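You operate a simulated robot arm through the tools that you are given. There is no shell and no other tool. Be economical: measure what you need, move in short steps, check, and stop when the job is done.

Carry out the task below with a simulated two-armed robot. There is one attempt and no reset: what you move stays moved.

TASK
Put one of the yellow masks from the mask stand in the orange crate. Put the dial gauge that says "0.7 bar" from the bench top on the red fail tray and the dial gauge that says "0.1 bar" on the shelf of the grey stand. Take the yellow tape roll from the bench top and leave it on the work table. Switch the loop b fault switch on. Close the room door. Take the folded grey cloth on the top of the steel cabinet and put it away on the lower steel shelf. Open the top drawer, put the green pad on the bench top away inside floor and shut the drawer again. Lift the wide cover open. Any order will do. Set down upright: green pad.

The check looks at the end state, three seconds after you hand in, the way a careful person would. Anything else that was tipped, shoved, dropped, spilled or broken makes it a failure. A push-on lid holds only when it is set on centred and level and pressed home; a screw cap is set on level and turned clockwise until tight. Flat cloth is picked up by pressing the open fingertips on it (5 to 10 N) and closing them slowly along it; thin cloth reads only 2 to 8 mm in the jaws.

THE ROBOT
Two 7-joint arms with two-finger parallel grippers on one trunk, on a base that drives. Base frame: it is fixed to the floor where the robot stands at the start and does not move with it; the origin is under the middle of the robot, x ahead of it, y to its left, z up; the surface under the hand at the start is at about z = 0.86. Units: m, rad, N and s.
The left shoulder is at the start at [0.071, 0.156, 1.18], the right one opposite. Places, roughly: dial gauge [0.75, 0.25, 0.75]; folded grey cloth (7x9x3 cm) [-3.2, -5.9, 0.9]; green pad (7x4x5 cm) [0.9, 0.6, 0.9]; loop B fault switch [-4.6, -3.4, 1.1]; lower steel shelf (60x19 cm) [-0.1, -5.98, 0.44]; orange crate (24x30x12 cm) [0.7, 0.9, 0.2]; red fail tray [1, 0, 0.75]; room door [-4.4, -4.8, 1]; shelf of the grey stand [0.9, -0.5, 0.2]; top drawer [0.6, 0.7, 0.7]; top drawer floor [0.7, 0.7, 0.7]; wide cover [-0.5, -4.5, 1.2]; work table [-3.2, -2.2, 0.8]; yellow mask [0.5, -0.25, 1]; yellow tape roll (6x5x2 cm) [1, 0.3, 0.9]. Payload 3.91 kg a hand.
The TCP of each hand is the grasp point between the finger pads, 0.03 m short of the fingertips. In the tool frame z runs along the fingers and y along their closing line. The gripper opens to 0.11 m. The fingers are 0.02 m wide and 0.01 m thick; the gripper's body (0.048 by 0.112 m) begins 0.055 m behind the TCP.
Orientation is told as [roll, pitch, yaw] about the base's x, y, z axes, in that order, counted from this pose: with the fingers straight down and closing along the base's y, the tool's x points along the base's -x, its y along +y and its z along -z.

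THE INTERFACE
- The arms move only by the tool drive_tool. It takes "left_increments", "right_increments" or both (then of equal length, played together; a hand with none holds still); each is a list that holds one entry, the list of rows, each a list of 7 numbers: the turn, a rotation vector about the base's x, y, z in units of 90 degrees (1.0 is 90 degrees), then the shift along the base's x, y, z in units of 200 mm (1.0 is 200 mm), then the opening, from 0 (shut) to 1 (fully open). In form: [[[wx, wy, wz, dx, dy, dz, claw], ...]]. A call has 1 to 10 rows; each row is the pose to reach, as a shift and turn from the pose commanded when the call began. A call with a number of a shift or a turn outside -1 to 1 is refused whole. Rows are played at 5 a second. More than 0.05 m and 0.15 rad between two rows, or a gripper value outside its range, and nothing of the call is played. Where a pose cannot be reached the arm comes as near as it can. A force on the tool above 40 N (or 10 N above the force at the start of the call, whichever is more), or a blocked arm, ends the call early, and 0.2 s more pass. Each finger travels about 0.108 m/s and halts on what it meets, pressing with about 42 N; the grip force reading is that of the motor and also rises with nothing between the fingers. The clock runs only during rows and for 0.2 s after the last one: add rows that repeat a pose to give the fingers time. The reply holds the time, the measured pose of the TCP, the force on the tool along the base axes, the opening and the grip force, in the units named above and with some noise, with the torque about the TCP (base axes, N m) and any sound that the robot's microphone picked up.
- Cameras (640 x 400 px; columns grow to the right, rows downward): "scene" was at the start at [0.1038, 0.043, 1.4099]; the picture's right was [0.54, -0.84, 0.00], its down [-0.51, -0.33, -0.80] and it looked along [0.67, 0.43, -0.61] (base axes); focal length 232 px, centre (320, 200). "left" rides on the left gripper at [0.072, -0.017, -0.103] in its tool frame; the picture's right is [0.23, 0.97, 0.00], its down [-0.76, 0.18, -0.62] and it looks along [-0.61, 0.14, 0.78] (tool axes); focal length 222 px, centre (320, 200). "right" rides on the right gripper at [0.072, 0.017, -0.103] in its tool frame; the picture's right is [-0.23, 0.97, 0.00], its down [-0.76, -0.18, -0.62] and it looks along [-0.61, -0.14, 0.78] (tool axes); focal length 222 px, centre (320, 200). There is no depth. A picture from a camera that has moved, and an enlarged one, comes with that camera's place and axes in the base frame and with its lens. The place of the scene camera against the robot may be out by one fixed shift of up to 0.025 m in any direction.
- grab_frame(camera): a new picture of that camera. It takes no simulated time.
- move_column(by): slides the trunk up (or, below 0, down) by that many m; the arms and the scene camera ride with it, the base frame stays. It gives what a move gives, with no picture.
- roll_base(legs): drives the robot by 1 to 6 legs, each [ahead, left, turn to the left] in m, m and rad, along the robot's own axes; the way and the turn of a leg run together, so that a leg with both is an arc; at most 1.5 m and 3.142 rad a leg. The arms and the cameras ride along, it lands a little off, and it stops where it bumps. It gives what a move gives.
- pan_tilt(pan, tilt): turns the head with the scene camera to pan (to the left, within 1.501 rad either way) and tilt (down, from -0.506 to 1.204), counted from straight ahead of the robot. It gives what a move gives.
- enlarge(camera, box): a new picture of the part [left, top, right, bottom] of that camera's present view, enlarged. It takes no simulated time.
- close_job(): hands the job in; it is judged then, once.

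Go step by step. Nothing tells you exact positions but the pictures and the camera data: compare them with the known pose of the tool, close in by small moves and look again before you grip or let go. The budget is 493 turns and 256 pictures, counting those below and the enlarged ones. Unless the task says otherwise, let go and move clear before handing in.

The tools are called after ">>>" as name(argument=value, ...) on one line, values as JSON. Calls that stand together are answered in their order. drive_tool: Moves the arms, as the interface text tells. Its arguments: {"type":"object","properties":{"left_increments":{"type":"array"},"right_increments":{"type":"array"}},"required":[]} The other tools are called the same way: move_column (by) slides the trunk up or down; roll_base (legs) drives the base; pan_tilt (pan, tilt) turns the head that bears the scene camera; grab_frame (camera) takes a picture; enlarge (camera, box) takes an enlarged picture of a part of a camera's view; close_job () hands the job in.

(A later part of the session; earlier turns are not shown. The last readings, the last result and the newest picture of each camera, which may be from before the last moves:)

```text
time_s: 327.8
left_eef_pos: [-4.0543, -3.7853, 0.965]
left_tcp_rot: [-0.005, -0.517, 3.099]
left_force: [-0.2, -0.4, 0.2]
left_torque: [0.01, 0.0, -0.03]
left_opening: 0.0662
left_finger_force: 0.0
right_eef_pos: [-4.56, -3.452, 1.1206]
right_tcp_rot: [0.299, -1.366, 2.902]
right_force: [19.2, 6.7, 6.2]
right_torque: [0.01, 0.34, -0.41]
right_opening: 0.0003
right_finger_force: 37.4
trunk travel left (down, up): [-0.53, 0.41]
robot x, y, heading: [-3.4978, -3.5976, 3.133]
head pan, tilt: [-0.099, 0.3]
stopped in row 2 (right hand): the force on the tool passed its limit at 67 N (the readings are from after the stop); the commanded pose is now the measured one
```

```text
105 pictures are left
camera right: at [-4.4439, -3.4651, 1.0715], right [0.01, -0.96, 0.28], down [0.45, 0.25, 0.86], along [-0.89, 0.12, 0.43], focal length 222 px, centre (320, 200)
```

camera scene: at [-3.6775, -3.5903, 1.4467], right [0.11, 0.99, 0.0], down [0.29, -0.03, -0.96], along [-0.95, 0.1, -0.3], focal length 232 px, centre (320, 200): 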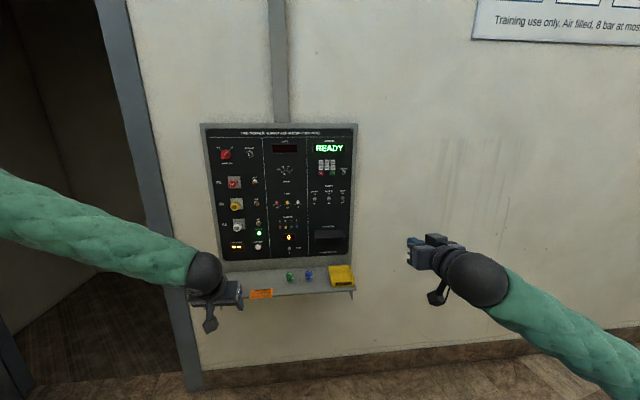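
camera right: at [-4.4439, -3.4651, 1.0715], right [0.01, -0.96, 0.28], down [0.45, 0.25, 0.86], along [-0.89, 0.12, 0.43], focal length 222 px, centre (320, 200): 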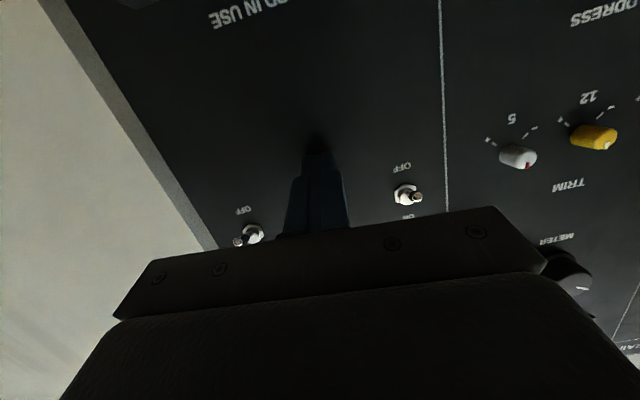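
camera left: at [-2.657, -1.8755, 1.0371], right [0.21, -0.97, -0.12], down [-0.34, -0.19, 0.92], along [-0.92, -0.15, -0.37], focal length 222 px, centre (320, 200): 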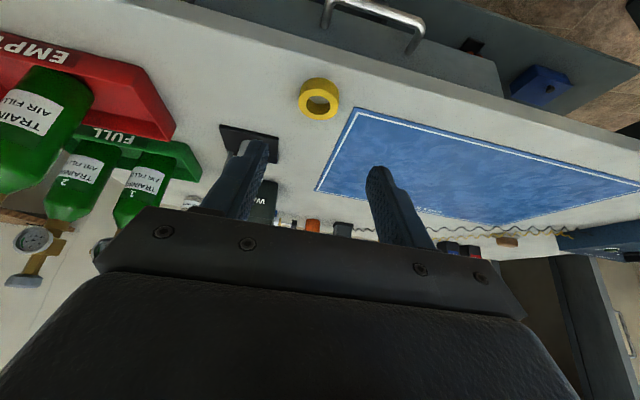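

The tips touched the panel face. Back off 6 mm and lift the lever.

>>> drive_tool(right_increments=[[[0, 0, 0, 0.03, 0, 0, 0], [0, 0, 0, 0.03, 0, 0.06, 0], [0, 0, 0, 0.03, 0, 0.12, 0], [0, 0, 0, 0.03, 0, 0.18, 0], [0, 0, 0, 0.03, 0, 0.24, 0], [0, 0, 0, 0.03, 0, 0.27, 0], [0, 0, 0, 0.03, 0, 0.27, 0]]])

>>> drive_tool(right_increments=[[[0, 0, 0, 0.2, 0, 0, 0], [0, 0, 0, 0.4, 0, 0.1, 0], [0, 0, 0, 0.6, 0.15, 0.2, 0], [0, 0, 0, 0.8, 0.35, 0.2, 0], [0, 0, 0, 1, 0.55, 0.2, 0]]])

>>> enlarge(camera="scene", box=[290, 150, 370, 210])

```text
time_s: 328.9
left_eef_pos: [-4.0549, -3.7847, 0.9637]
left_tcp_rot: [-0.005, -0.516, 3.099]
left_force: [-0.1, 0.5, 0.1]
left_torque: [0.0, -0.01, 0.0]
left_opening: 0.0662
left_finger_force: 0.1
right_eef_pos: [-4.5549, -3.4529, 1.1469]
right_tcp_rot: [0.281, -1.355, 2.923]
right_force: [1.8, 1.2, -4.0]
right_torque: [-0.05, -0.17, -0.05]
right_opening: 0.0
right_finger_force: 37.9
trunk travel left (down, up): [-0.53, 0.41]
robot x, y, heading: [-3.498, -3.6012, 3.131]
head pan, tilt: [-0.099, 0.3]
stopped in row 5 (right hand): the force on the tool passed its limit at 48 N (the readings are from after the stop); the commanded pose is now the measured one
```

```text
refused: row 3 steps farther than a row can; nothing moved
```

```text
6.67 times, centred on (330, 180) of scene
camera zoom: at [-3.6611, -3.5903, 1.3468], right [0.11, 0.99, 0.0], down [0.29, -0.03, -0.95], along [-0.95, 0.11, -0.3], focal length 1545 px, centre (253, 333)
```

zoom: 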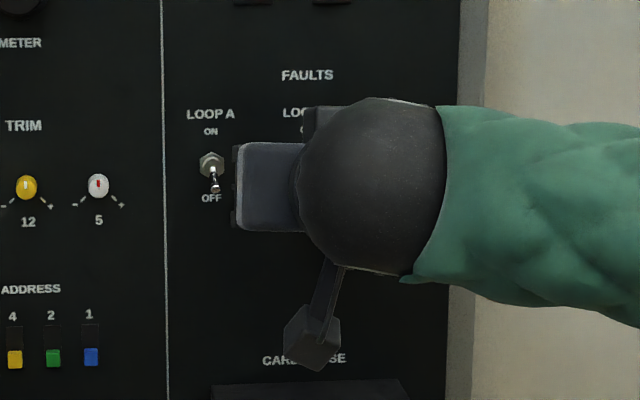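

>>> drive_tool(right_increments=[[[0, 0, 0, 0.2, 0, -0.03, 0], [0, 0, 0, 0.4, 0.05, -0.03, 0], [0, 0, 0, 0.55, 0.2, 0, 0], [0, 0, 0, 0.7, 0.35, 0, 0], [0, 0, 0, 0.8, 0.5, 0, 0]]])

>>> enlarge(camera="scene", box=[290, 150, 370, 210])

>>> enlarge(camera="right", box=[300, 50, 480, 180])

```text
time_s: 330.1
left_eef_pos: [-4.0543, -3.784, 0.9642]
left_tcp_rot: [-0.004, -0.517, 3.1]
left_force: [0.2, -0.3, 0.4]
left_torque: [-0.05, 0.0, 0.0]
left_opening: 0.066
left_finger_force: 0.1
right_eef_pos: [-4.3921, -3.3523, 1.1475]
right_tcp_rot: [0.287, -1.357, 2.917]
right_force: [-0.5, 0.4, 1.1]
right_torque: [-0.01, 0.01, -0.02]
right_opening: 0.0
right_finger_force: 37.8
trunk travel left (down, up): [-0.53, 0.41]
robot x, y, heading: [-3.4985, -3.5952, 3.132]
head pan, tilt: [-0.099, 0.3]
```

```text
6.67 times, centred on (330, 180) of scene
camera zoom: at [-3.6601, -3.5894, 1.3468], right [0.11, 0.99, 0.0], down [0.29, -0.03, -0.96], along [-0.95, 0.1, -0.3], focal length 1545 px, centre (253, 333)
```

zoom: 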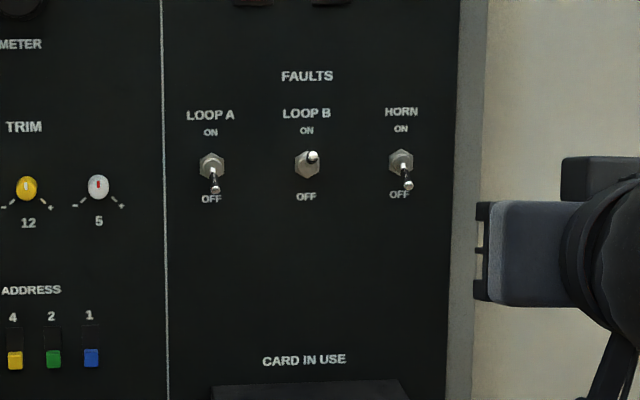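

```text
3.08 times, centred on (390, 115) of right
camera zoom: at [-4.276, -3.3652, 1.0993], right [0.01, -0.96, 0.28], down [0.44, 0.25, 0.86], along [-0.9, 0.12, 0.43], focal length 684 px, centre (105, 462)
```

zoom: 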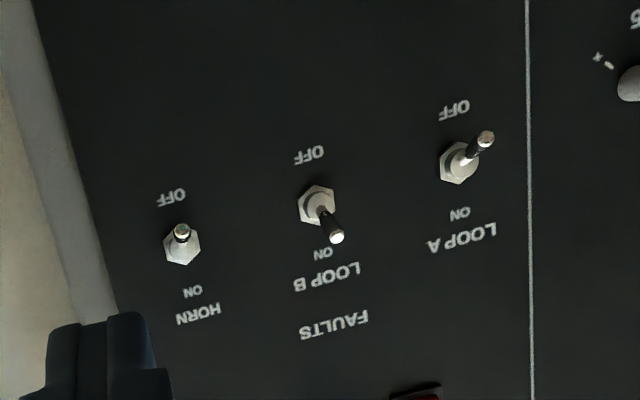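

Loop B is now ON; A and Horn are unchanged. Next is the door. I'll look left.

>>> roll_base(legs=[[-0.3, 0, 0]])

>>> pan_tilt(pan=0.75, tilt=0.4)

>>> grab_frame(camera="scene")

```text
time_s: 332.1
left_eef_pos: [-3.754, -3.7882, 0.9635]
left_tcp_rot: [-0.003, -0.52, 3.103]
left_force: [0.2, 0.5, 0.9]
left_torque: [0.01, 0.0, 0.02]
left_opening: 0.0662
left_finger_force: 0.1
right_eef_pos: [-4.092, -3.3565, 1.147]
right_tcp_rot: [0.282, -1.357, 2.918]
right_force: [0.6, -0.4, 0.6]
right_torque: [0.01, -0.03, 0.01]
right_opening: 0.0001
right_finger_force: 37.9
trunk travel left (down, up): [-0.53, 0.41]
robot x, y, heading: [-3.1988, -3.6001, 3.131]
head pan, tilt: [-0.099, 0.3]
```

```text
time_s: 333.3
left_eef_pos: [-3.7556, -3.7883, 0.9629]
left_tcp_rot: [-0.004, -0.517, 3.1]
left_force: [-0.2, 0.6, -0.9]
left_torque: [0.01, 0.01, 0.0]
left_opening: 0.066
left_finger_force: 0.1
right_eef_pos: [-4.0937, -3.3558, 1.1474]
right_tcp_rot: [0.281, -1.36, 2.922]
right_force: [-0.1, 0.1, -0.6]
right_torque: [0.0, 0.01, -0.01]
right_opening: 0.0003
right_finger_force: 37.5
trunk travel left (down, up): [-0.53, 0.41]
robot x, y, heading: [-3.1968, -3.6, 3.133]
head pan, tilt: [0.75, 0.4]
```

```text
101 pictures are left
camera scene: at [-3.3365, -3.6661, 1.3374], right [-0.67, 0.74, 0.0], down [0.29, 0.26, -0.92], along [-0.68, -0.62, -0.39], focal length 232 px, centre (320, 200)
```

scene: 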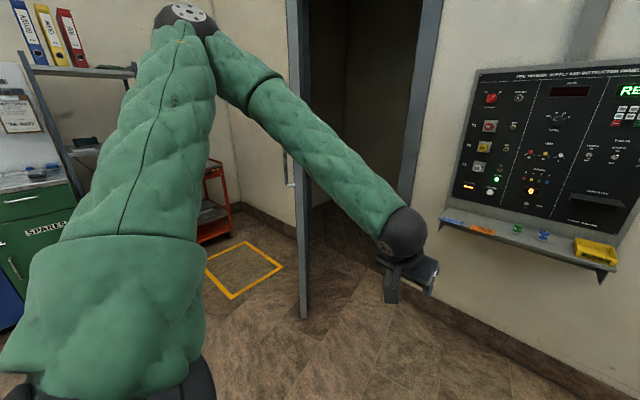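

The leaf's hinge is near (−4.67, −5.17), its free edge near (−4.08, −4.51), open ~42°. I'll shift left so the left hand can reach behind the leaf and push it shut. First tuck the right hand and pitch the left forward with closed fingers.

>>> drive_tool(right_increments=[[[0, 0, 0, 0.2, 0, 0, 0], [0, 0, 0, 0.4, 0, 0, 0], [0, 0, 0, 0.6, 0, 0, 0], [0, 0, 0, 0.8, 0, 0, 0], [0, 0, 0, 1, 0, 0, 0], [0, 0, 0, 1, 0, 0, 0]]], left_increments=[[[0, 0.09, 0, -0.05, 0, 0, 0], [0, 0.18, 0, -0.1, 0, 0, 0], [0, 0.27, 0, -0.15, 0, 0, 0], [0, 0.36, 0, -0.2, 0, 0, 0], [0, 0.45, 0, -0.25, 0, 0, 0], [0, 0.5, 0, -0.3, 0, 0, 0]]])

>>> roll_base(legs=[[0, 0.85, 0]])

>>> pan_tilt(pan=0.3, tilt=0.5)

>>> grab_frame(camera="scene")

```text
time_s: 334.7
left_eef_pos: [-3.8392, -3.7871, 0.9591]
left_tcp_rot: [0.102, -1.3, 3.011]
left_force: [0.0, 0.4, 0.5]
left_torque: [0.02, -0.01, 0.0]
left_opening: 0.0002
left_finger_force: 37.8
left hand out of reach, approached as far as the arm can: row 1, 2, 3, 4, 5, 6
right_eef_pos: [-3.8937, -3.3561, 1.1471]
right_tcp_rot: [0.278, -1.357, 2.923]
right_force: [0.2, -1.0, 0.1]
right_torque: [-0.03, 0.01, -0.02]
right_opening: 0.0
right_finger_force: 37.9
trunk travel left (down, up): [-0.53, 0.41]
robot x, y, heading: [-3.1968, -3.5992, 3.134]
head pan, tilt: [0.75, 0.4]
```

```text
time_s: 339.2
left_eef_pos: [-3.8489, -4.6364, 0.9584]
left_tcp_rot: [0.104, -1.301, 3.003]
left_force: [0.2, -0.1, -0.3]
left_torque: [-0.02, 0.03, 0.03]
left_opening: 0.0001
left_finger_force: 37.9
right_eef_pos: [-3.9027, -4.2068, 1.1485]
right_tcp_rot: [0.278, -1.359, 2.92]
right_force: [-0.3, -0.3, 0.7]
right_torque: [0.0, 0.06, -0.04]
right_opening: 0.0002
right_finger_force: 37.7
trunk travel left (down, up): [-0.53, 0.41]
robot x, y, heading: [-3.2097, -4.4493, 3.125]
head pan, tilt: [0.75, 0.4]
```

```text
time_s: 340.1
left_eef_pos: [-3.8488, -4.6369, 0.9592]
left_tcp_rot: [0.104, -1.3, 3.004]
left_force: [0.7, 0.0, 0.1]
left_torque: [0.02, 0.04, -0.01]
left_opening: 0.0001
left_finger_force: 38.1
right_eef_pos: [-3.9027, -4.2055, 1.1478]
right_tcp_rot: [0.283, -1.357, 2.917]
right_force: [0.1, 0.2, 0.0]
right_torque: [-0.01, -0.01, -0.02]
right_opening: 0.0002
right_finger_force: 37.0
trunk travel left (down, up): [-0.53, 0.41]
robot x, y, heading: [-3.2043, -4.4565, 3.131]
head pan, tilt: [0.3, 0.499]
```

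```text
100 pictures are left
camera scene: at [-3.3648, -4.4821, 1.3283], right [-0.28, 0.96, 0.0], down [0.46, 0.14, -0.88], along [-0.84, -0.25, -0.48], focal length 232 px, centre (320, 200)
```

scene: 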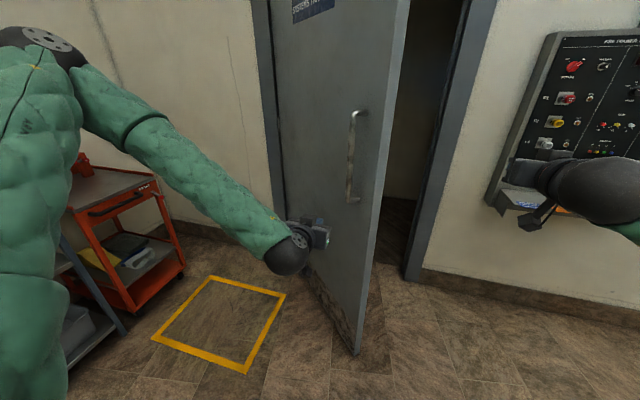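

Good view: the hand is in front of the leaf's inner face below the handle. I'll push by driving forward.

>>> roll_base(legs=[[0.3, 0, 0]])

>>> roll_base(legs=[[0.2, 0, 0]])

>>> grab_frame(camera="scene")

```text
time_s: 341.9
left_eef_pos: [-4.1058, -4.6281, 0.9566]
left_tcp_rot: [0.103, -1.295, 2.993]
left_force: [-1.4, -0.5, -0.7]
left_torque: [0.0, 0.01, 0.0]
left_opening: 0.0
left_finger_force: 37.2
right_eef_pos: [-4.1633, -4.2013, 1.1457]
right_tcp_rot: [0.279, -1.354, 2.916]
right_force: [-0.2, 0.2, -0.3]
right_torque: [0.03, -0.01, 0.01]
right_opening: 0.0
right_finger_force: 37.8
trunk travel left (down, up): [-0.53, 0.41]
robot x, y, heading: [-3.467, -4.4466, 3.129]
head pan, tilt: [0.3, 0.499]
stopped in leg 1: the force on the tool passed its limit at 78 N (the readings are from after the stop); the commanded pose is now the measured one
```

```text
time_s: 343.2
left_eef_pos: [-4.2318, -4.6233, 0.9577]
left_tcp_rot: [0.092, -1.291, 2.992]
left_force: [-0.6, -0.3, -0.7]
left_torque: [0.03, 0.06, 0.01]
left_opening: 0.0
left_finger_force: 37.5
right_eef_pos: [-4.2929, -4.1967, 1.1463]
right_tcp_rot: [0.274, -1.353, 2.921]
right_force: [-0.9, -0.5, -0.8]
right_torque: [0.0, 0.05, 0.02]
right_opening: 0.0
right_finger_force: 37.5
trunk travel left (down, up): [-0.53, 0.41]
robot x, y, heading: [-3.5946, -4.4443, 3.121]
head pan, tilt: [0.3, 0.499]
stopped in leg 1: the force on the tool passed its limit at 108 N (the readings are from after the stop); the commanded pose is now the measured one
```

```text
99 pictures are left
camera scene: at [-3.7581, -4.4762, 1.3275], right [-0.28, 0.96, 0.0], down [0.46, 0.13, -0.88], along [-0.84, -0.25, -0.48], focal length 232 px, centre (320, 200)
```

scene: 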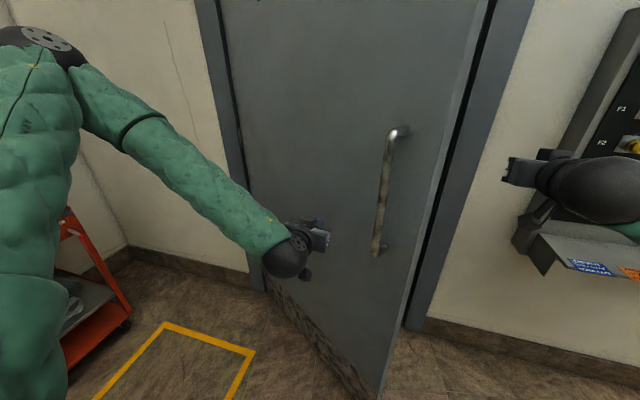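

The door is closing. I'll continue with smoother arm pushes.

>>> drive_tool(left_increments=[[[0, 0, 0, -0.08, 0, 0, 0], [0, 0, 0, -0.16, 0, 0, 0], [0, 0, 0, -0.24, 0, 0, 0], [0, 0, 0, -0.32, 0, 0, 0], [0, 0, 0, -0.4, 0, 0, 0], [0, 0, 0, -0.48, 0, 0, 0], [0, 0, 0, -0.56, 0, 0, 0], [0, 0, 0, -0.64, 0, 0, 0], [0, 0, 0, -0.72, 0, 0, 0], [0, 0, 0, -0.8, 0, 0, 0]]])

>>> drive_tool(left_increments=[[[0, 0, 0, -0.08, 0, 0, 0], [0, 0, 0, -0.16, 0, 0, 0], [0, 0, 0, -0.24, 0, 0, 0], [0, 0, 0, -0.32, 0, 0, 0], [0, 0, 0, -0.4, 0, 0, 0], [0, 0, 0, -0.48, 0, 0, 0], [0, 0, 0, -0.56, 0, 0, 0], [0, 0, 0, -0.64, 0, 0, 0], [0, 0, 0, -0.72, 0, 0, 0], [0, 0, 0, -0.8, 0, 0, 0]]])

>>> grab_frame(camera="scene")

```text
time_s: 345.4
left_eef_pos: [-4.3877, -4.6235, 0.9594]
left_tcp_rot: [0.096, -1.293, 2.99]
left_force: [0.8, 0.6, 0.1]
left_torque: [-0.02, 0.04, -0.02]
left_opening: 0.0
left_finger_force: 37.2
right_eef_pos: [-4.2885, -4.198, 1.1479]
right_tcp_rot: [0.282, -1.358, 2.915]
right_force: [-0.5, -0.9, 0.6]
right_torque: [0.01, -0.01, 0.0]
right_opening: 0.0
right_finger_force: 37.5
trunk travel left (down, up): [-0.53, 0.41]
robot x, y, heading: [-3.592, -4.4484, 3.13]
head pan, tilt: [0.3, 0.499]
```

```text
time_s: 347.6
left_eef_pos: [-4.5478, -4.6237, 0.957]
left_tcp_rot: [0.095, -1.293, 2.989]
left_force: [-0.7, 0.6, -0.1]
left_torque: [0.03, 0.0, -0.02]
left_opening: 0.0005
left_finger_force: 37.9
right_eef_pos: [-4.2874, -4.1981, 1.1478]
right_tcp_rot: [0.282, -1.357, 2.915]
right_force: [-1.0, 0.1, -0.4]
right_torque: [-0.01, 0.01, 0.02]
right_opening: 0.0001
right_finger_force: 38.1
trunk travel left (down, up): [-0.53, 0.41]
robot x, y, heading: [-3.5973, -4.4479, 3.123]
head pan, tilt: [0.3, 0.499]
```

```text
98 pictures are left
camera scene: at [-3.753, -4.476, 1.3282], right [-0.28, 0.96, 0.0], down [0.46, 0.13, -0.88], along [-0.84, -0.25, -0.48], focal length 232 px, centre (320, 200)
```

scene: 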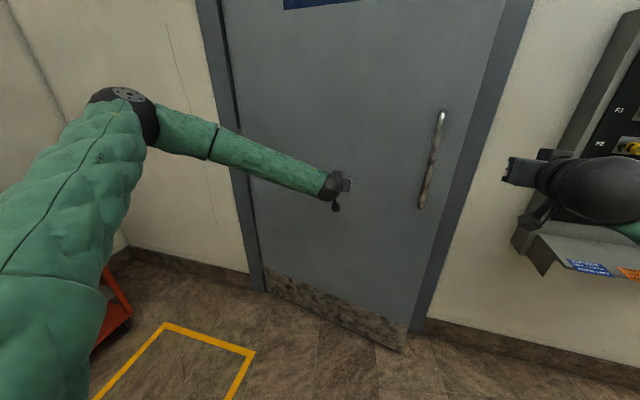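

>>> drive_tool(left_increments=[[[0, 0, 0, -0.08, 0, 0, 0], [0, 0, 0, -0.16, 0, 0, 0], [0, 0, 0, -0.24, 0, 0, 0], [0, 0, 0, -0.32, 0, 0, 0], [0, 0, 0, -0.38, 0, 0, 0], [0, 0, 0, -0.44, 0, 0, 0], [0, 0, 0, -0.5, 0, 0, 0], [0, 0, 0, -0.56, 0, 0, 0]]])

>>> grab_frame(camera="scene")

```text
time_s: 349.4
left_eef_pos: [-4.6319, -4.6489, 0.9781]
left_tcp_rot: [0.094, -1.295, 2.994]
left_force: [-0.6, 0.5, -0.5]
left_torque: [0.0, 0.03, 0.01]
left_opening: 0.0
left_finger_force: 38.1
left hand out of reach, approached as far as the arm can: row 4, 5, 6, 7, 8
right_eef_pos: [-4.288, -4.1976, 1.1474]
right_tcp_rot: [0.278, -1.359, 2.913]
right_force: [0.6, -0.2, 0.2]
right_torque: [-0.02, 0.02, -0.02]
right_opening: 0.0002
right_finger_force: 37.4
trunk travel left (down, up): [-0.53, 0.41]
robot x, y, heading: [-3.5931, -4.4476, 3.129]
head pan, tilt: [0.3, 0.499]
```

```text
97 pictures are left
camera scene: at [-3.7527, -4.4762, 1.3283], right [-0.28, 0.96, 0.0], down [0.46, 0.13, -0.88], along [-0.84, -0.25, -0.48], focal length 232 px, centre (320, 200)
```

scene: 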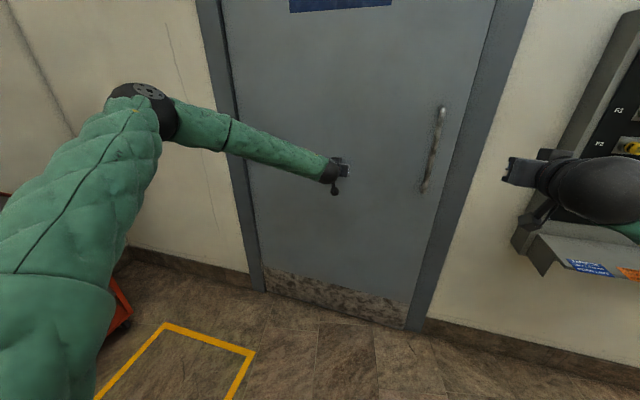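

Almost flush; push a bit more with the base until it meets the stop.

>>> roll_base(legs=[[0.06, 0, 0]])

>>> grab_frame(camera="scene")

```text
time_s: 350.3
left_eef_pos: [-4.6556, -4.6479, 0.977]
left_tcp_rot: [0.093, -1.292, 2.993]
left_force: [2.1, -1.2, 0.0]
left_torque: [0.01, -0.01, 0.03]
left_opening: 0.0001
left_finger_force: 37.7
right_eef_pos: [-4.3147, -4.1971, 1.1477]
right_tcp_rot: [0.28, -1.358, 2.916]
right_force: [0.2, 0.5, -0.8]
right_torque: [0.0, -0.01, 0.01]
right_opening: 0.0
right_finger_force: 37.5
trunk travel left (down, up): [-0.53, 0.41]
robot x, y, heading: [-3.6201, -4.4468, 3.126]
head pan, tilt: [0.3, 0.499]
stopped in leg 1: the force on the tool passed its limit at 84 N (the readings are from after the stop); the commanded pose is now the measured one
```

```text
96 pictures are left
camera scene: at [-3.7784, -4.4758, 1.3281], right [-0.28, 0.96, 0.0], down [0.46, 0.13, -0.88], along [-0.84, -0.25, -0.48], focal length 232 px, centre (320, 200)
```

scene: 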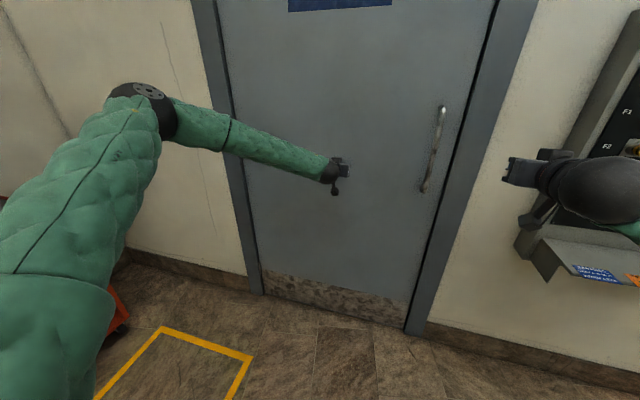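

>>> roll_base(legs=[[0.04, 0, 0]])

>>> enlarge(camera="scene", box=[380, 100, 540, 340])

```text
time_s: 351.0
left_eef_pos: [-4.6552, -4.6485, 0.9777]
left_tcp_rot: [0.088, -1.29, 2.995]
left_force: [27.6, -0.6, 10.8]
left_torque: [0.01, 0.35, 0.14]
left_opening: 0.0001
left_finger_force: 38.0
right_eef_pos: [-4.3191, -4.1984, 1.1497]
right_tcp_rot: [0.281, -1.359, 2.918]
right_force: [-0.3, 0.0, -0.4]
right_torque: [-0.01, 0.0, -0.02]
right_opening: 0.0
right_finger_force: 37.5
trunk travel left (down, up): [-0.53, 0.41]
robot x, y, heading: [-3.6295, -4.4487, 3.128]
head pan, tilt: [0.3, 0.499]
stopped in leg 1: the force on the tool passed its limit at 74 N (the readings are from after the stop); the commanded pose is now the measured one
```

```text
1.67 times, centred on (460, 220) of scene
camera zoom: at [-3.7809, -4.476, 1.3288], right [-0.28, 0.96, 0.0], down [0.46, 0.14, -0.88], along [-0.84, -0.25, -0.48], focal length 386 px, centre (87, 167)
```

zoom: 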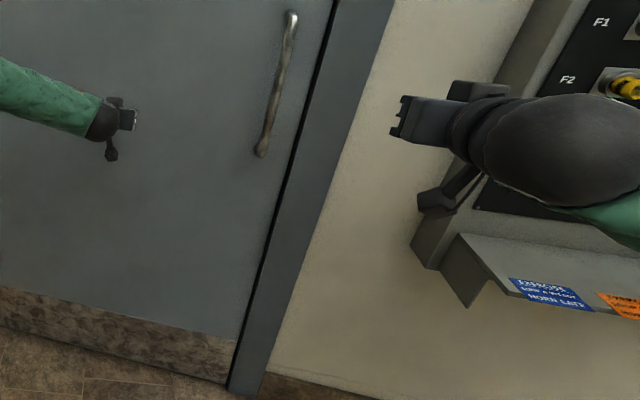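

The door is firmly shut. Now the folded cloth: I'll retract the left hand, back off and turn left toward the cabinets.

>>> roll_base(legs=[[-0.45, 0, 0]])

>>> drive_tool(left_increments=[[[0, -0.08, 0, 0.2, 0, 0.03, 0.5], [0, -0.16, 0, 0.4, 0, 0.06, 0.5], [0, -0.24, 0, 0.6, 0, 0.1, 0.5], [0, -0.32, 0, 0.8, 0, 0.2, 0.5], [0, -0.4, 0, 1, 0, 0.3, 0.5], [0, -0.48, 0, 1, 0, 0.4, 0.5], [0, -0.56, 0, 1, 0, 0.5, 0.5], [0, -0.64, 0, 1, 0, 0.6, 0.5], [0, -0.72, 0, 1, 0, 0.6, 0.5]]])

>>> pan_tilt(pan=1.3, tilt=0.5)

>>> grab_frame(camera="scene")

```text
time_s: 353.8
left_eef_pos: [-4.2088, -4.6528, 0.9749]
left_tcp_rot: [0.089, -1.288, 2.994]
left_force: [0.2, -1.0, 0.1]
left_torque: [0.0, -0.01, 0.0]
left_opening: 0.0
left_finger_force: 37.9
right_eef_pos: [-3.871, -4.205, 1.1483]
right_tcp_rot: [0.281, -1.358, 2.917]
right_force: [0.7, -0.1, -0.6]
right_torque: [-0.02, -0.02, 0.02]
right_opening: 0.0
right_finger_force: 38.1
trunk travel left (down, up): [-0.53, 0.41]
robot x, y, heading: [-3.1791, -4.4492, 3.132]
head pan, tilt: [0.3, 0.499]
```

```text
time_s: 355.8
left_eef_pos: [-4.0107, -4.6544, 1.0931]
left_tcp_rot: [-0.046, -0.154, 3.1]
left_force: [-1.1, -0.3, -0.1]
left_torque: [0.04, -0.03, 0.0]
left_opening: 0.0547
left_finger_force: 0.1
right_eef_pos: [-3.8725, -4.2049, 1.1475]
right_tcp_rot: [0.275, -1.355, 2.921]
right_force: [0.2, -0.7, 0.1]
right_torque: [-0.02, 0.01, 0.04]
right_opening: 0.0
right_finger_force: 38.3
trunk travel left (down, up): [-0.53, 0.41]
robot x, y, heading: [-3.1813, -4.4491, 3.131]
head pan, tilt: [0.3, 0.499]
```

```text
time_s: 357.0
left_eef_pos: [-4.0096, -4.6543, 1.0931]
left_tcp_rot: [-0.047, -0.159, 3.099]
left_force: [0.7, 0.6, 0.0]
left_torque: [0.03, -0.01, 0.03]
left_opening: 0.055
left_finger_force: 0.1
right_eef_pos: [-3.8722, -4.2047, 1.1482]
right_tcp_rot: [0.276, -1.357, 2.918]
right_force: [-1.1, 0.7, -0.2]
right_torque: [0.01, 0.01, 0.0]
right_opening: 0.0
right_finger_force: 37.9
trunk travel left (down, up): [-0.53, 0.41]
robot x, y, heading: [-3.1791, -4.4548, 3.127]
head pan, tilt: [1.3, 0.499]
```

```text
94 pictures are left
camera scene: at [-3.2732, -4.5436, 1.3283], right [-0.96, 0.28, 0.0], down [0.14, 0.46, -0.88], along [-0.25, -0.84, -0.48], focal length 232 px, centre (320, 200)
```

scene: 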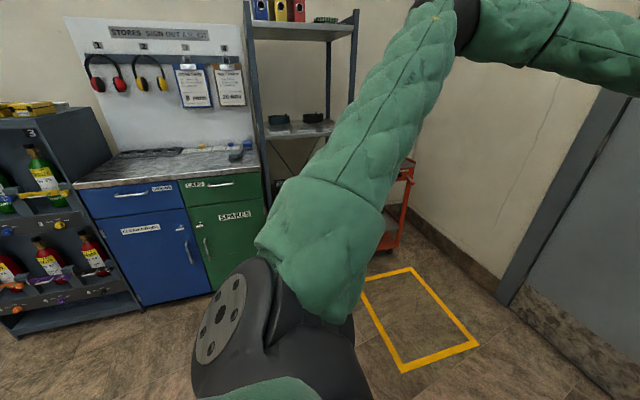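

>>> enlarge(camera="scene", box=[70, 120, 270, 220])

```text
3.20 times, centred on (170, 170) of scene
camera zoom: at [-3.2732, -4.5436, 1.3283], right [-0.96, 0.28, 0.0], down [0.14, 0.46, -0.88], along [-0.25, -0.84, -0.48], focal length 741 px, centre (800, 296)
```

zoom: 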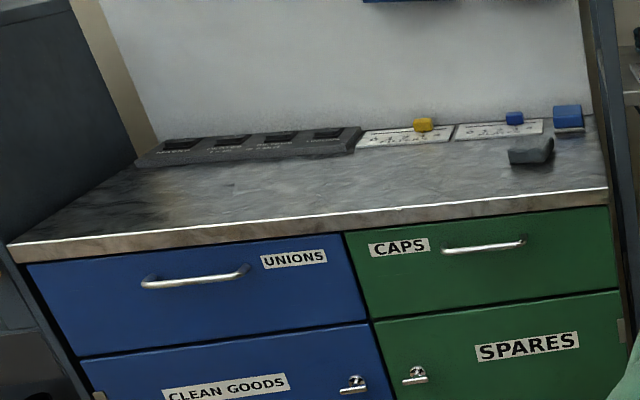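

The cloth is the dark grey item at about [−3.18, −5.91, 0.9] on the metal-topped cabinet. I'll turn to face it and use the right hand, pointed down.

>>> roll_base(legs=[[0, 0, 1.575], [0, 0.25, 0]])

>>> pan_tilt(pan=-0.1, tilt=0.5)

>>> grab_frame(camera="scene")

```text
time_s: 362.7
left_eef_pos: [-2.7171, -5.2843, 1.0927]
left_tcp_rot: [-0.048, -0.159, -1.601]
left_force: [0.7, -0.5, -0.8]
left_torque: [-0.02, 0.01, 0.0]
left_opening: 0.0548
left_finger_force: 0.0
right_eef_pos: [-3.1666, -5.15, 1.148]
right_tcp_rot: [0.272, -1.358, -1.779]
right_force: [0.5, -0.2, -0.3]
right_torque: [-0.02, 0.02, -0.04]
right_opening: 0.0
right_finger_force: 37.5
trunk travel left (down, up): [-0.53, 0.41]
robot x, y, heading: [-2.9283, -4.4538, -1.577]
head pan, tilt: [1.3, 0.499]
```

```text
time_s: 364.2
left_eef_pos: [-2.7185, -5.2853, 1.0935]
left_tcp_rot: [-0.047, -0.159, -1.6]
left_force: [0.5, 0.5, 0.1]
left_torque: [-0.01, 0.01, -0.01]
left_opening: 0.0552
left_finger_force: 0.1
right_eef_pos: [-3.1694, -5.15, 1.1485]
right_tcp_rot: [0.278, -1.358, -1.784]
right_force: [-0.4, -0.1, 0.3]
right_torque: [0.01, 0.01, 0.0]
right_opening: 0.0
right_finger_force: 38.1
trunk travel left (down, up): [-0.53, 0.41]
robot x, y, heading: [-2.9264, -4.4498, -1.574]
head pan, tilt: [-0.099, 0.499]
```

```text
92 pictures are left
camera scene: at [-2.9573, -4.5995, 1.3283], right [-0.99, 0.1, 0.0], down [0.05, 0.48, -0.88], along [-0.09, -0.87, -0.48], focal length 232 px, centre (320, 200)
```

scene: 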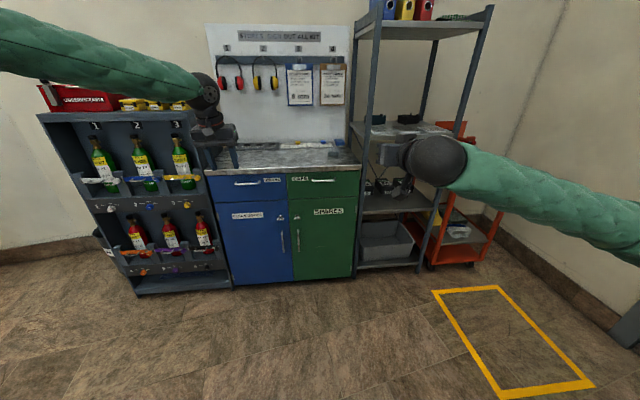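

The right arm would foul the shelving unit, so I'll use the left hand with the robot turned diagonally. First point the right hand down and tuck it.

>>> drive_tool(right_increments=[[[0.09, 0, 0, 0, 0.05, 0, 0.3], [0.18, 0, 0, 0, 0.1, 0, 0.3], [0.27, 0, 0, 0, 0.2, 0, 0.3], [0.36, 0, 0, 0, 0.3, 0, 0.3], [0.45, 0, 0, 0, 0.4, 0, 0.3], [0.54, 0, 0, 0, 0.5, 0, 0.3], [0.63, 0, 0, 0, 0.6, 0, 0.3], [0.72, 0, 0, 0, 0.7, 0, 0.3], [0.8, 0, 0, 0, 0.75, 0, 0.3], [0.86, 0, 0, 0, 0.75, 0, 0.3]]])

>>> roll_base(legs=[[0.4, 0.05, 0], [0, 0, -0.626]])

>>> pan_tilt(pan=0.1, tilt=0.5)

>>> grab_frame(camera="scene")

```text
time_s: 366.4
left_eef_pos: [-2.7178, -5.285, 1.093]
left_tcp_rot: [-0.048, -0.159, -1.601]
left_force: [-1.2, -0.2, 0.2]
left_torque: [-0.01, -0.01, -0.01]
left_opening: 0.0551
left_finger_force: 0.0
right_eef_pos: [-3.1689, -5.0007, 1.1483]
right_tcp_rot: [0.072, -0.009, -1.617]
right_force: [-0.4, 0.0, 0.5]
right_torque: [0.01, 0.02, 0.01]
right_opening: 0.0329
right_finger_force: 0.1
trunk travel left (down, up): [-0.53, 0.41]
robot x, y, heading: [-2.9253, -4.4539, -1.579]
head pan, tilt: [-0.099, 0.499]
```

```text
time_s: 370.6
left_eef_pos: [-3.1968, -5.6502, 1.0939]
left_tcp_rot: [-0.044, -0.158, -2.227]
left_force: [-0.2, -0.1, 0.6]
left_torque: [-0.05, -0.01, -0.02]
left_opening: 0.0549
left_finger_force: 0.1
right_eef_pos: [-3.3941, -5.157, 1.1492]
right_tcp_rot: [0.071, -0.011, -2.242]
right_force: [0.5, -0.4, 0.2]
right_torque: [0.01, -0.01, 0.03]
right_opening: 0.0327
right_finger_force: 0.1
trunk travel left (down, up): [-0.53, 0.41]
robot x, y, heading: [-2.8797, -4.8574, -2.207]
head pan, tilt: [-0.099, 0.499]
```

```text
time_s: 371.4
left_eef_pos: [-3.1946, -5.6516, 1.0929]
left_tcp_rot: [-0.048, -0.158, -2.227]
left_force: [0.2, 0.5, -0.4]
left_torque: [0.01, -0.02, 0.0]
left_opening: 0.0548
left_finger_force: 0.0
right_eef_pos: [-3.3937, -5.1564, 1.1476]
right_tcp_rot: [0.071, -0.012, -2.244]
right_force: [0.1, 0.3, -0.2]
right_torque: [0.03, 0.01, 0.01]
right_opening: 0.0331
right_finger_force: 0.0
trunk travel left (down, up): [-0.53, 0.41]
robot x, y, heading: [-2.876, -4.8553, -2.201]
head pan, tilt: [0.099, 0.499]
```

```text
91 pictures are left
camera scene: at [-2.9742, -4.9793, 1.3283], right [-0.86, 0.51, 0.0], down [0.24, 0.41, -0.88], along [-0.44, -0.76, -0.48], focal length 232 px, centre (320, 200)
```

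scene: 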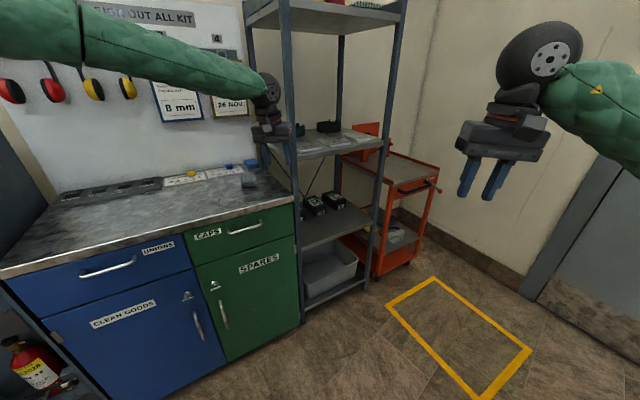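

>>> grab_frame(camera="left")

>>> enlarge(camera="scene", box=[160, 120, 320, 220])

```text
90 pictures are left
camera left: at [-3.1507, -5.5741, 1.1858], right [0.9, -0.42, -0.08], down [-0.24, -0.64, 0.73], along [-0.36, -0.64, -0.68], focal length 222 px, centre (320, 200)
```

left: 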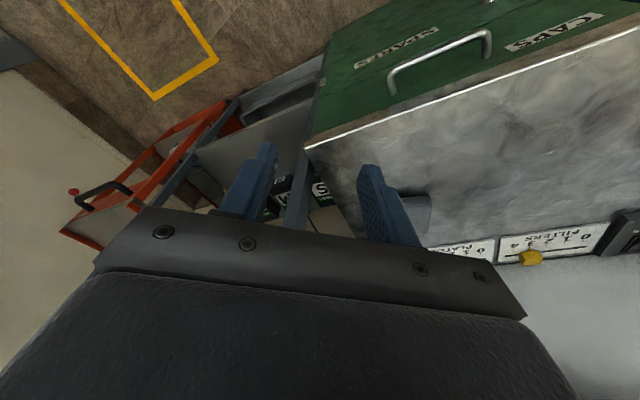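

```text
4.00 times, centred on (240, 170) of scene
camera zoom: at [-2.9742, -4.9793, 1.3283], right [-0.86, 0.51, 0.0], down [0.24, 0.41, -0.88], along [-0.44, -0.76, -0.48], focal length 927 px, centre (640, 320)
```

zoom: 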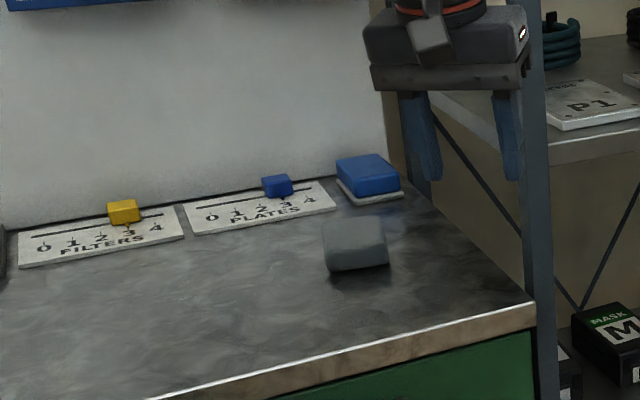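

>>> drive_tool(left_increments=[[[0, 0, 0, 0.13, 0.18, 0, 0.9], [0, 0, 0, 0.26, 0.36, 0, 0.9], [0, 0, 0, 0.39, 0.54, 0, 0.9], [0, 0, 0, 0.52, 0.72, 0, 0.9], [0, 0, 0, 0.59, 0.8, 0, 0.9]]])

>>> roll_base(legs=[[0.25, 0.228, 0]])

>>> grab_frame(camera="left")

>>> grab_frame(camera="scene")

```text
time_s: 372.6
left_eef_pos: [-3.0771, -5.49, 1.0945]
left_tcp_rot: [-0.049, -0.158, -2.226]
left_force: [-0.3, 0.1, -0.1]
left_torque: [-0.02, -0.03, 0.01]
left_opening: 0.0989
left_finger_force: 0.1
right_eef_pos: [-3.3943, -5.1579, 1.1472]
right_tcp_rot: [0.073, -0.011, -2.243]
right_force: [0.9, 0.2, 0.0]
right_torque: [-0.01, 0.0, 0.0]
right_opening: 0.0329
right_finger_force: 0.0
trunk travel left (down, up): [-0.53, 0.41]
robot x, y, heading: [-2.8774, -4.8533, -2.201]
head pan, tilt: [0.099, 0.499]
```

```text
time_s: 374.8
left_eef_pos: [-3.0429, -5.827, 1.0925]
left_tcp_rot: [-0.048, -0.159, -2.23]
left_force: [-0.5, 0.4, 0.2]
left_torque: [0.0, 0.0, -0.04]
left_opening: 0.099
left_finger_force: 0.0
right_eef_pos: [-3.3602, -5.4929, 1.1477]
right_tcp_rot: [0.07, -0.01, -2.243]
right_force: [0.8, 0.1, 0.2]
right_torque: [0.03, 0.01, 0.01]
right_opening: 0.0331
right_finger_force: 0.1
trunk travel left (down, up): [-0.53, 0.41]
robot x, y, heading: [-2.8429, -5.1904, -2.204]
head pan, tilt: [0.099, 0.499]
```

```text
88 pictures are left
camera left: at [-2.9973, -5.7505, 1.1849], right [0.9, -0.42, -0.08], down [-0.24, -0.64, 0.73], along [-0.36, -0.64, -0.68], focal length 222 px, centre (320, 200)
```

left: 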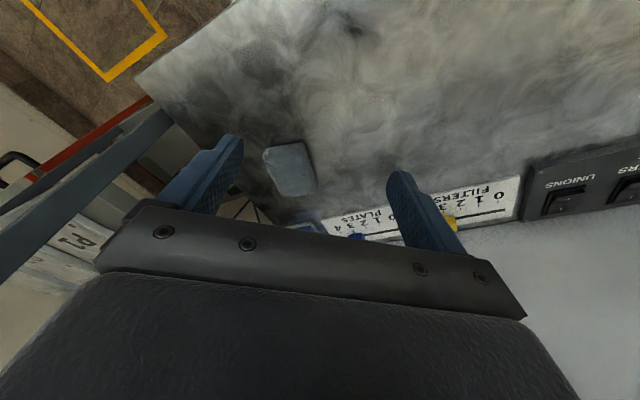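

```text
87 pictures are left
camera scene: at [-2.9383, -5.3158, 1.3282], right [-0.86, 0.51, 0.0], down [0.24, 0.41, -0.88], along [-0.45, -0.76, -0.48], focal length 232 px, centre (320, 200)
```

scene: 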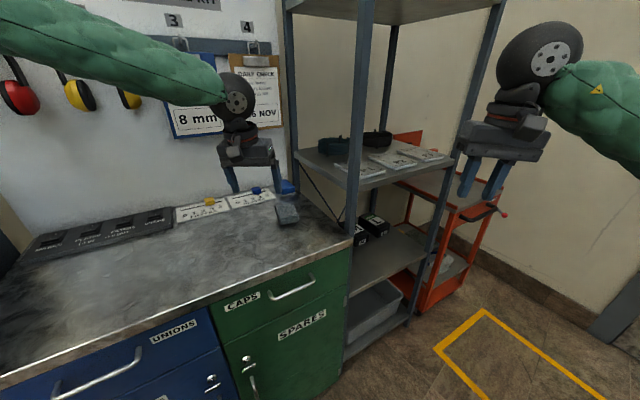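

Cloth centre ≈ [−3.15, −5.917], short side along the closing line. Move above it and look again.

>>> drive_tool(left_increments=[[[0, 0, 0, -0.14, -0.11, 0, 0.95], [0, 0, 0, -0.28, -0.22, 0, 0.95], [0, 0, 0, -0.42, -0.34, -0.05, 0.95], [0, 0, 0, -0.53, -0.45, -0.1, 0.95], [0, 0, 0, -0.53, -0.45, -0.3, 0.95], [0, 0, 0, -0.53, -0.45, -0.45, 0.95], [0, 0, 0, -0.53, -0.45, -0.45, 0.95]]])

>>> grab_frame(camera="left")

```text
time_s: 376.4
left_eef_pos: [-3.1472, -5.9147, 1.003]
left_tcp_rot: [-0.047, -0.159, -2.227]
left_force: [-0.2, 0.3, -0.5]
left_torque: [0.0, 0.0, -0.03]
left_opening: 0.1044
left_finger_force: 0.1
right_eef_pos: [-3.3576, -5.4908, 1.1479]
right_tcp_rot: [0.073, -0.012, -2.245]
right_force: [0.3, 0.3, 0.0]
right_torque: [-0.05, -0.01, 0.0]
right_opening: 0.0331
right_finger_force: 0.0
trunk travel left (down, up): [-0.53, 0.41]
robot x, y, heading: [-2.8421, -5.1896, -2.199]
head pan, tilt: [0.099, 0.499]
```

```text
86 pictures are left
camera left: at [-3.1031, -5.8385, 1.0955], right [0.9, -0.42, -0.08], down [-0.24, -0.64, 0.73], along [-0.36, -0.64, -0.68], focal length 222 px, centre (320, 200)
```

left: 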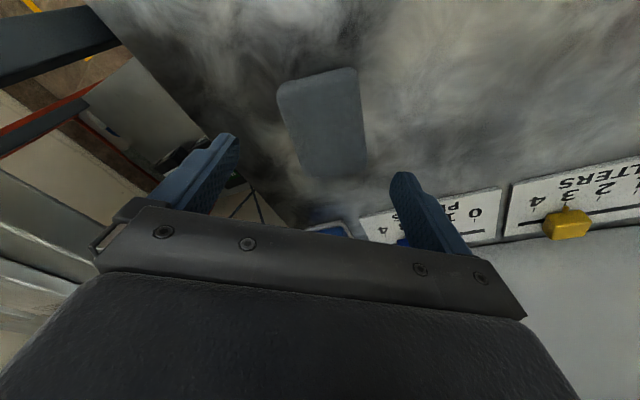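

>>> drive_tool(left_increments=[[[0, 0, 0, -0.06, -0.065, -0.1, 0.95], [0, 0, 0, -0.06, -0.065, -0.25, 0.95], [0, 0, 0, -0.06, -0.065, -0.4, 0.95], [0, 0, 0, -0.06, -0.065, -0.45, 0.95], [0, 0, 0, -0.06, -0.065, -0.48, 0.95], [0, 0, 0, -0.06, -0.065, -0.5, 0.95], [0, 0, 0, -0.06, -0.065, -0.52, 0.95], [0, 0, 0, -0.06, -0.065, -0.54, 0.95], [0, 0, 0, -0.06, -0.065, -0.56, 0.95]]])

>>> grab_frame(camera="left")

```text
time_s: 377.2
left_eef_pos: [-3.1601, -5.9289, 0.9347]
left_tcp_rot: [-0.047, -0.165, -2.227]
left_force: [9.4, 10.5, 14.3]
left_torque: [-0.14, -1.01, 0.87]
left_opening: 0.1042
left_finger_force: 0.1
right_eef_pos: [-3.3577, -5.4922, 1.1477]
right_tcp_rot: [0.07, -0.011, -2.242]
right_force: [-0.1, 0.1, 0.3]
right_torque: [0.02, -0.01, -0.02]
right_opening: 0.0329
right_finger_force: 0.0
trunk travel left (down, up): [-0.53, 0.41]
robot x, y, heading: [-2.8432, -5.1924, -2.2]
head pan, tilt: [0.099, 0.499]
stopped in row 4 (left hand): the force on the tool passed its limit at 64 N (the readings are from after the stop); the commanded pose is now the measured one
```

```text
85 pictures are left
camera left: at [-3.1159, -5.8509, 1.0253], right [0.9, -0.42, -0.08], down [-0.23, -0.64, 0.73], along [-0.36, -0.64, -0.68], focal length 222 px, centre (320, 200)
```

left: 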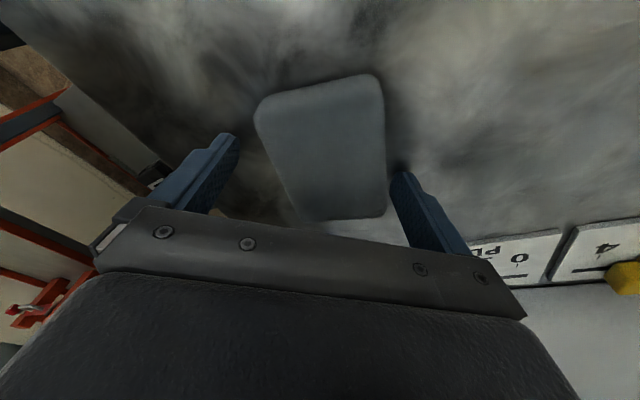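

The tips reached the cabinet top on both sides of the cloth. I'll rise 3 mm and close slowly.

>>> drive_tool(left_increments=[[[0, 0, 0, 0, 0, 0.012, 0.9], [0, 0, 0, 0, 0, 0.012, 0.8], [0, 0, 0, 0, 0, 0.012, 0.7], [0, 0, 0, 0, 0, 0.012, 0.6], [0, 0, 0, 0, 0, 0.012, 0.5], [0, 0, 0, 0, 0, 0.012, 0.4], [0, 0, 0, 0, 0, 0.012, 0.3], [0, 0, 0, 0, 0, 0.012, 0.2], [0, 0, 0, 0, 0, 0.012, 0.2]]])

>>> grab_frame(camera="left")

```text
time_s: 379.2
left_eef_pos: [-3.1615, -5.9293, 0.934]
left_tcp_rot: [-0.048, -0.163, -2.228]
left_force: [0.9, 0.9, 3.3]
left_torque: [0.01, -0.12, 0.07]
left_opening: 0.0671
left_finger_force: 42.6
right_eef_pos: [-3.3585, -5.4915, 1.1476]
right_tcp_rot: [0.07, -0.01, -2.242]
right_force: [0.2, 0.3, -0.6]
right_torque: [0.02, 0.01, 0.01]
right_opening: 0.0332
right_finger_force: 0.1
trunk travel left (down, up): [-0.53, 0.41]
robot x, y, heading: [-2.8429, -5.1937, -2.204]
head pan, tilt: [0.099, 0.499]
```

```text
84 pictures are left
camera left: at [-3.1164, -5.852, 1.0261], right [0.9, -0.42, -0.08], down [-0.23, -0.64, 0.73], along [-0.36, -0.64, -0.68], focal length 222 px, centre (320, 200)
```

left: 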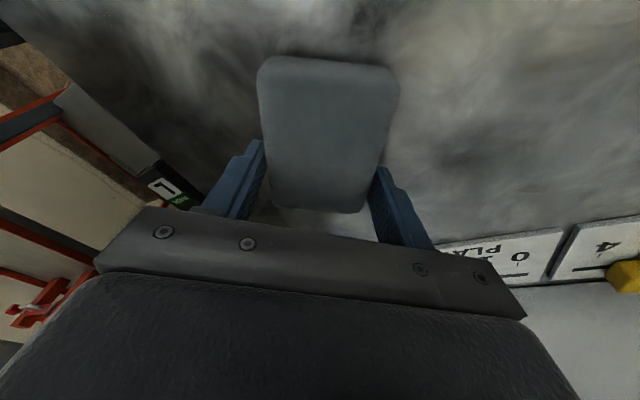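

Gripped (67 mm). Lift and retract.

>>> drive_tool(left_increments=[[[0, 0, 0, 0, 0, 0.15, 0.2], [0, 0, 0, 0, 0, 0.35, 0.2], [0, 0, 0, 0, 0, 0.55, 0.2], [0, 0, 0, 0.05, 0.06, 0.75, 0.2], [0, 0, 0, 0.15, 0.2, 0.85, 0.2], [0, 0, 0, 0.28, 0.38, 0.9, 0.2], [0, 0, 0, 0.42, 0.57, 0.9, 0.2], [0, 0, 0, 0.55, 0.75, 0.9, 0.2]]])

>>> grab_frame(camera="left")

```text
time_s: 381.0
left_eef_pos: [-3.0494, -5.7784, 1.114]
left_tcp_rot: [-0.048, -0.164, -2.23]
left_force: [-0.2, 0.3, -0.6]
left_torque: [0.01, 0.0, 0.0]
left_opening: 0.0666
left_finger_force: 42.0
right_eef_pos: [-3.3578, -5.4916, 1.148]
right_tcp_rot: [0.072, -0.012, -2.245]
right_force: [0.0, -0.1, -0.9]
right_torque: [-0.01, -0.01, -0.06]
right_opening: 0.0328
right_finger_force: 0.1
trunk travel left (down, up): [-0.53, 0.41]
robot x, y, heading: [-2.8468, -5.1904, -2.206]
head pan, tilt: [0.099, 0.499]
```

```text
83 pictures are left
camera left: at [-3.0051, -5.7006, 1.2057], right [0.9, -0.42, -0.08], down [-0.23, -0.64, 0.73], along [-0.36, -0.64, -0.68], focal length 222 px, centre (320, 200)
```

left: 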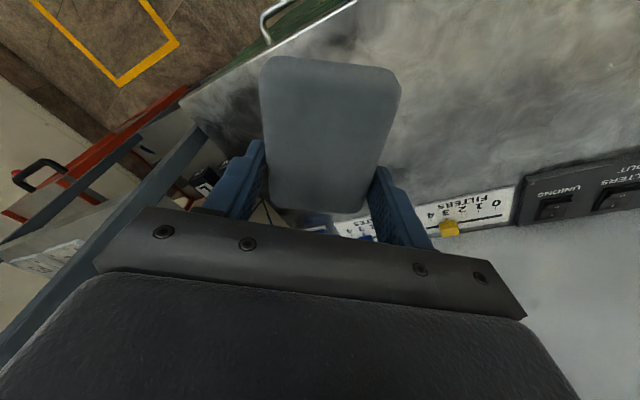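

Cloth held. I'll back away from the cabinet and look along +x for the route to the steel shelf.

>>> roll_base(legs=[[-0.3, 0, 0], [0, 0, 0.9]])

>>> pan_tilt(pan=0.9, tilt=0.45)

>>> grab_frame(camera="scene")

```text
time_s: 385.3
left_eef_pos: [-2.3305, -5.4748, 1.1136]
left_tcp_rot: [-0.048, -0.164, -1.325]
left_force: [0.8, 0.2, -0.2]
left_torque: [-0.01, 0.0, 0.0]
left_opening: 0.0655
left_finger_force: 41.9
right_eef_pos: [-2.7468, -5.5385, 1.1486]
right_tcp_rot: [0.071, -0.01, -1.338]
right_force: [1.2, 0.6, -1.3]
right_torque: [0.02, 0.02, -0.02]
right_opening: 0.0331
right_finger_force: 0.1
trunk travel left (down, up): [-0.53, 0.41]
robot x, y, heading: [-2.6671, -4.9447, -1.294]
head pan, tilt: [0.099, 0.499]
```

```text
time_s: 386.5
left_eef_pos: [-2.3315, -5.4746, 1.1133]
left_tcp_rot: [-0.048, -0.163, -1.326]
left_force: [0.1, 0.5, -1.2]
left_torque: [-0.02, 0.03, 0.01]
left_opening: 0.0656
left_finger_force: 42.3
right_eef_pos: [-2.7471, -5.5383, 1.1476]
right_tcp_rot: [0.071, -0.009, -1.339]
right_force: [-0.2, 0.3, -1.3]
right_torque: [0.02, -0.02, 0.04]
right_opening: 0.0331
right_finger_force: 0.1
trunk travel left (down, up): [-0.53, 0.41]
robot x, y, heading: [-2.6634, -4.9488, -1.299]
head pan, tilt: [0.901, 0.45]
```

```text
82 pictures are left
camera scene: at [-2.5865, -5.0358, 1.3328], right [-0.39, -0.92, 0.0], down [-0.4, 0.17, -0.9], along [0.83, -0.35, -0.44], focal length 232 px, centre (320, 200)
```

scene: 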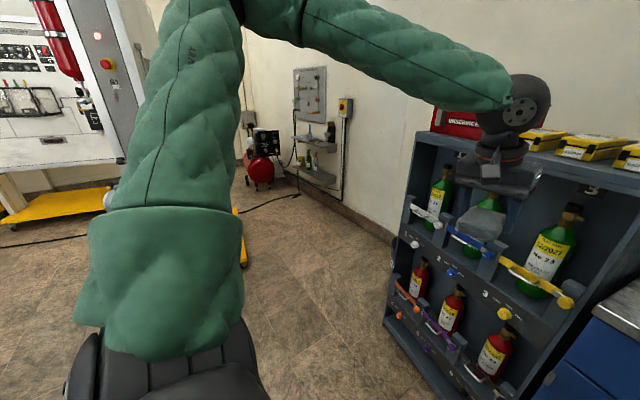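

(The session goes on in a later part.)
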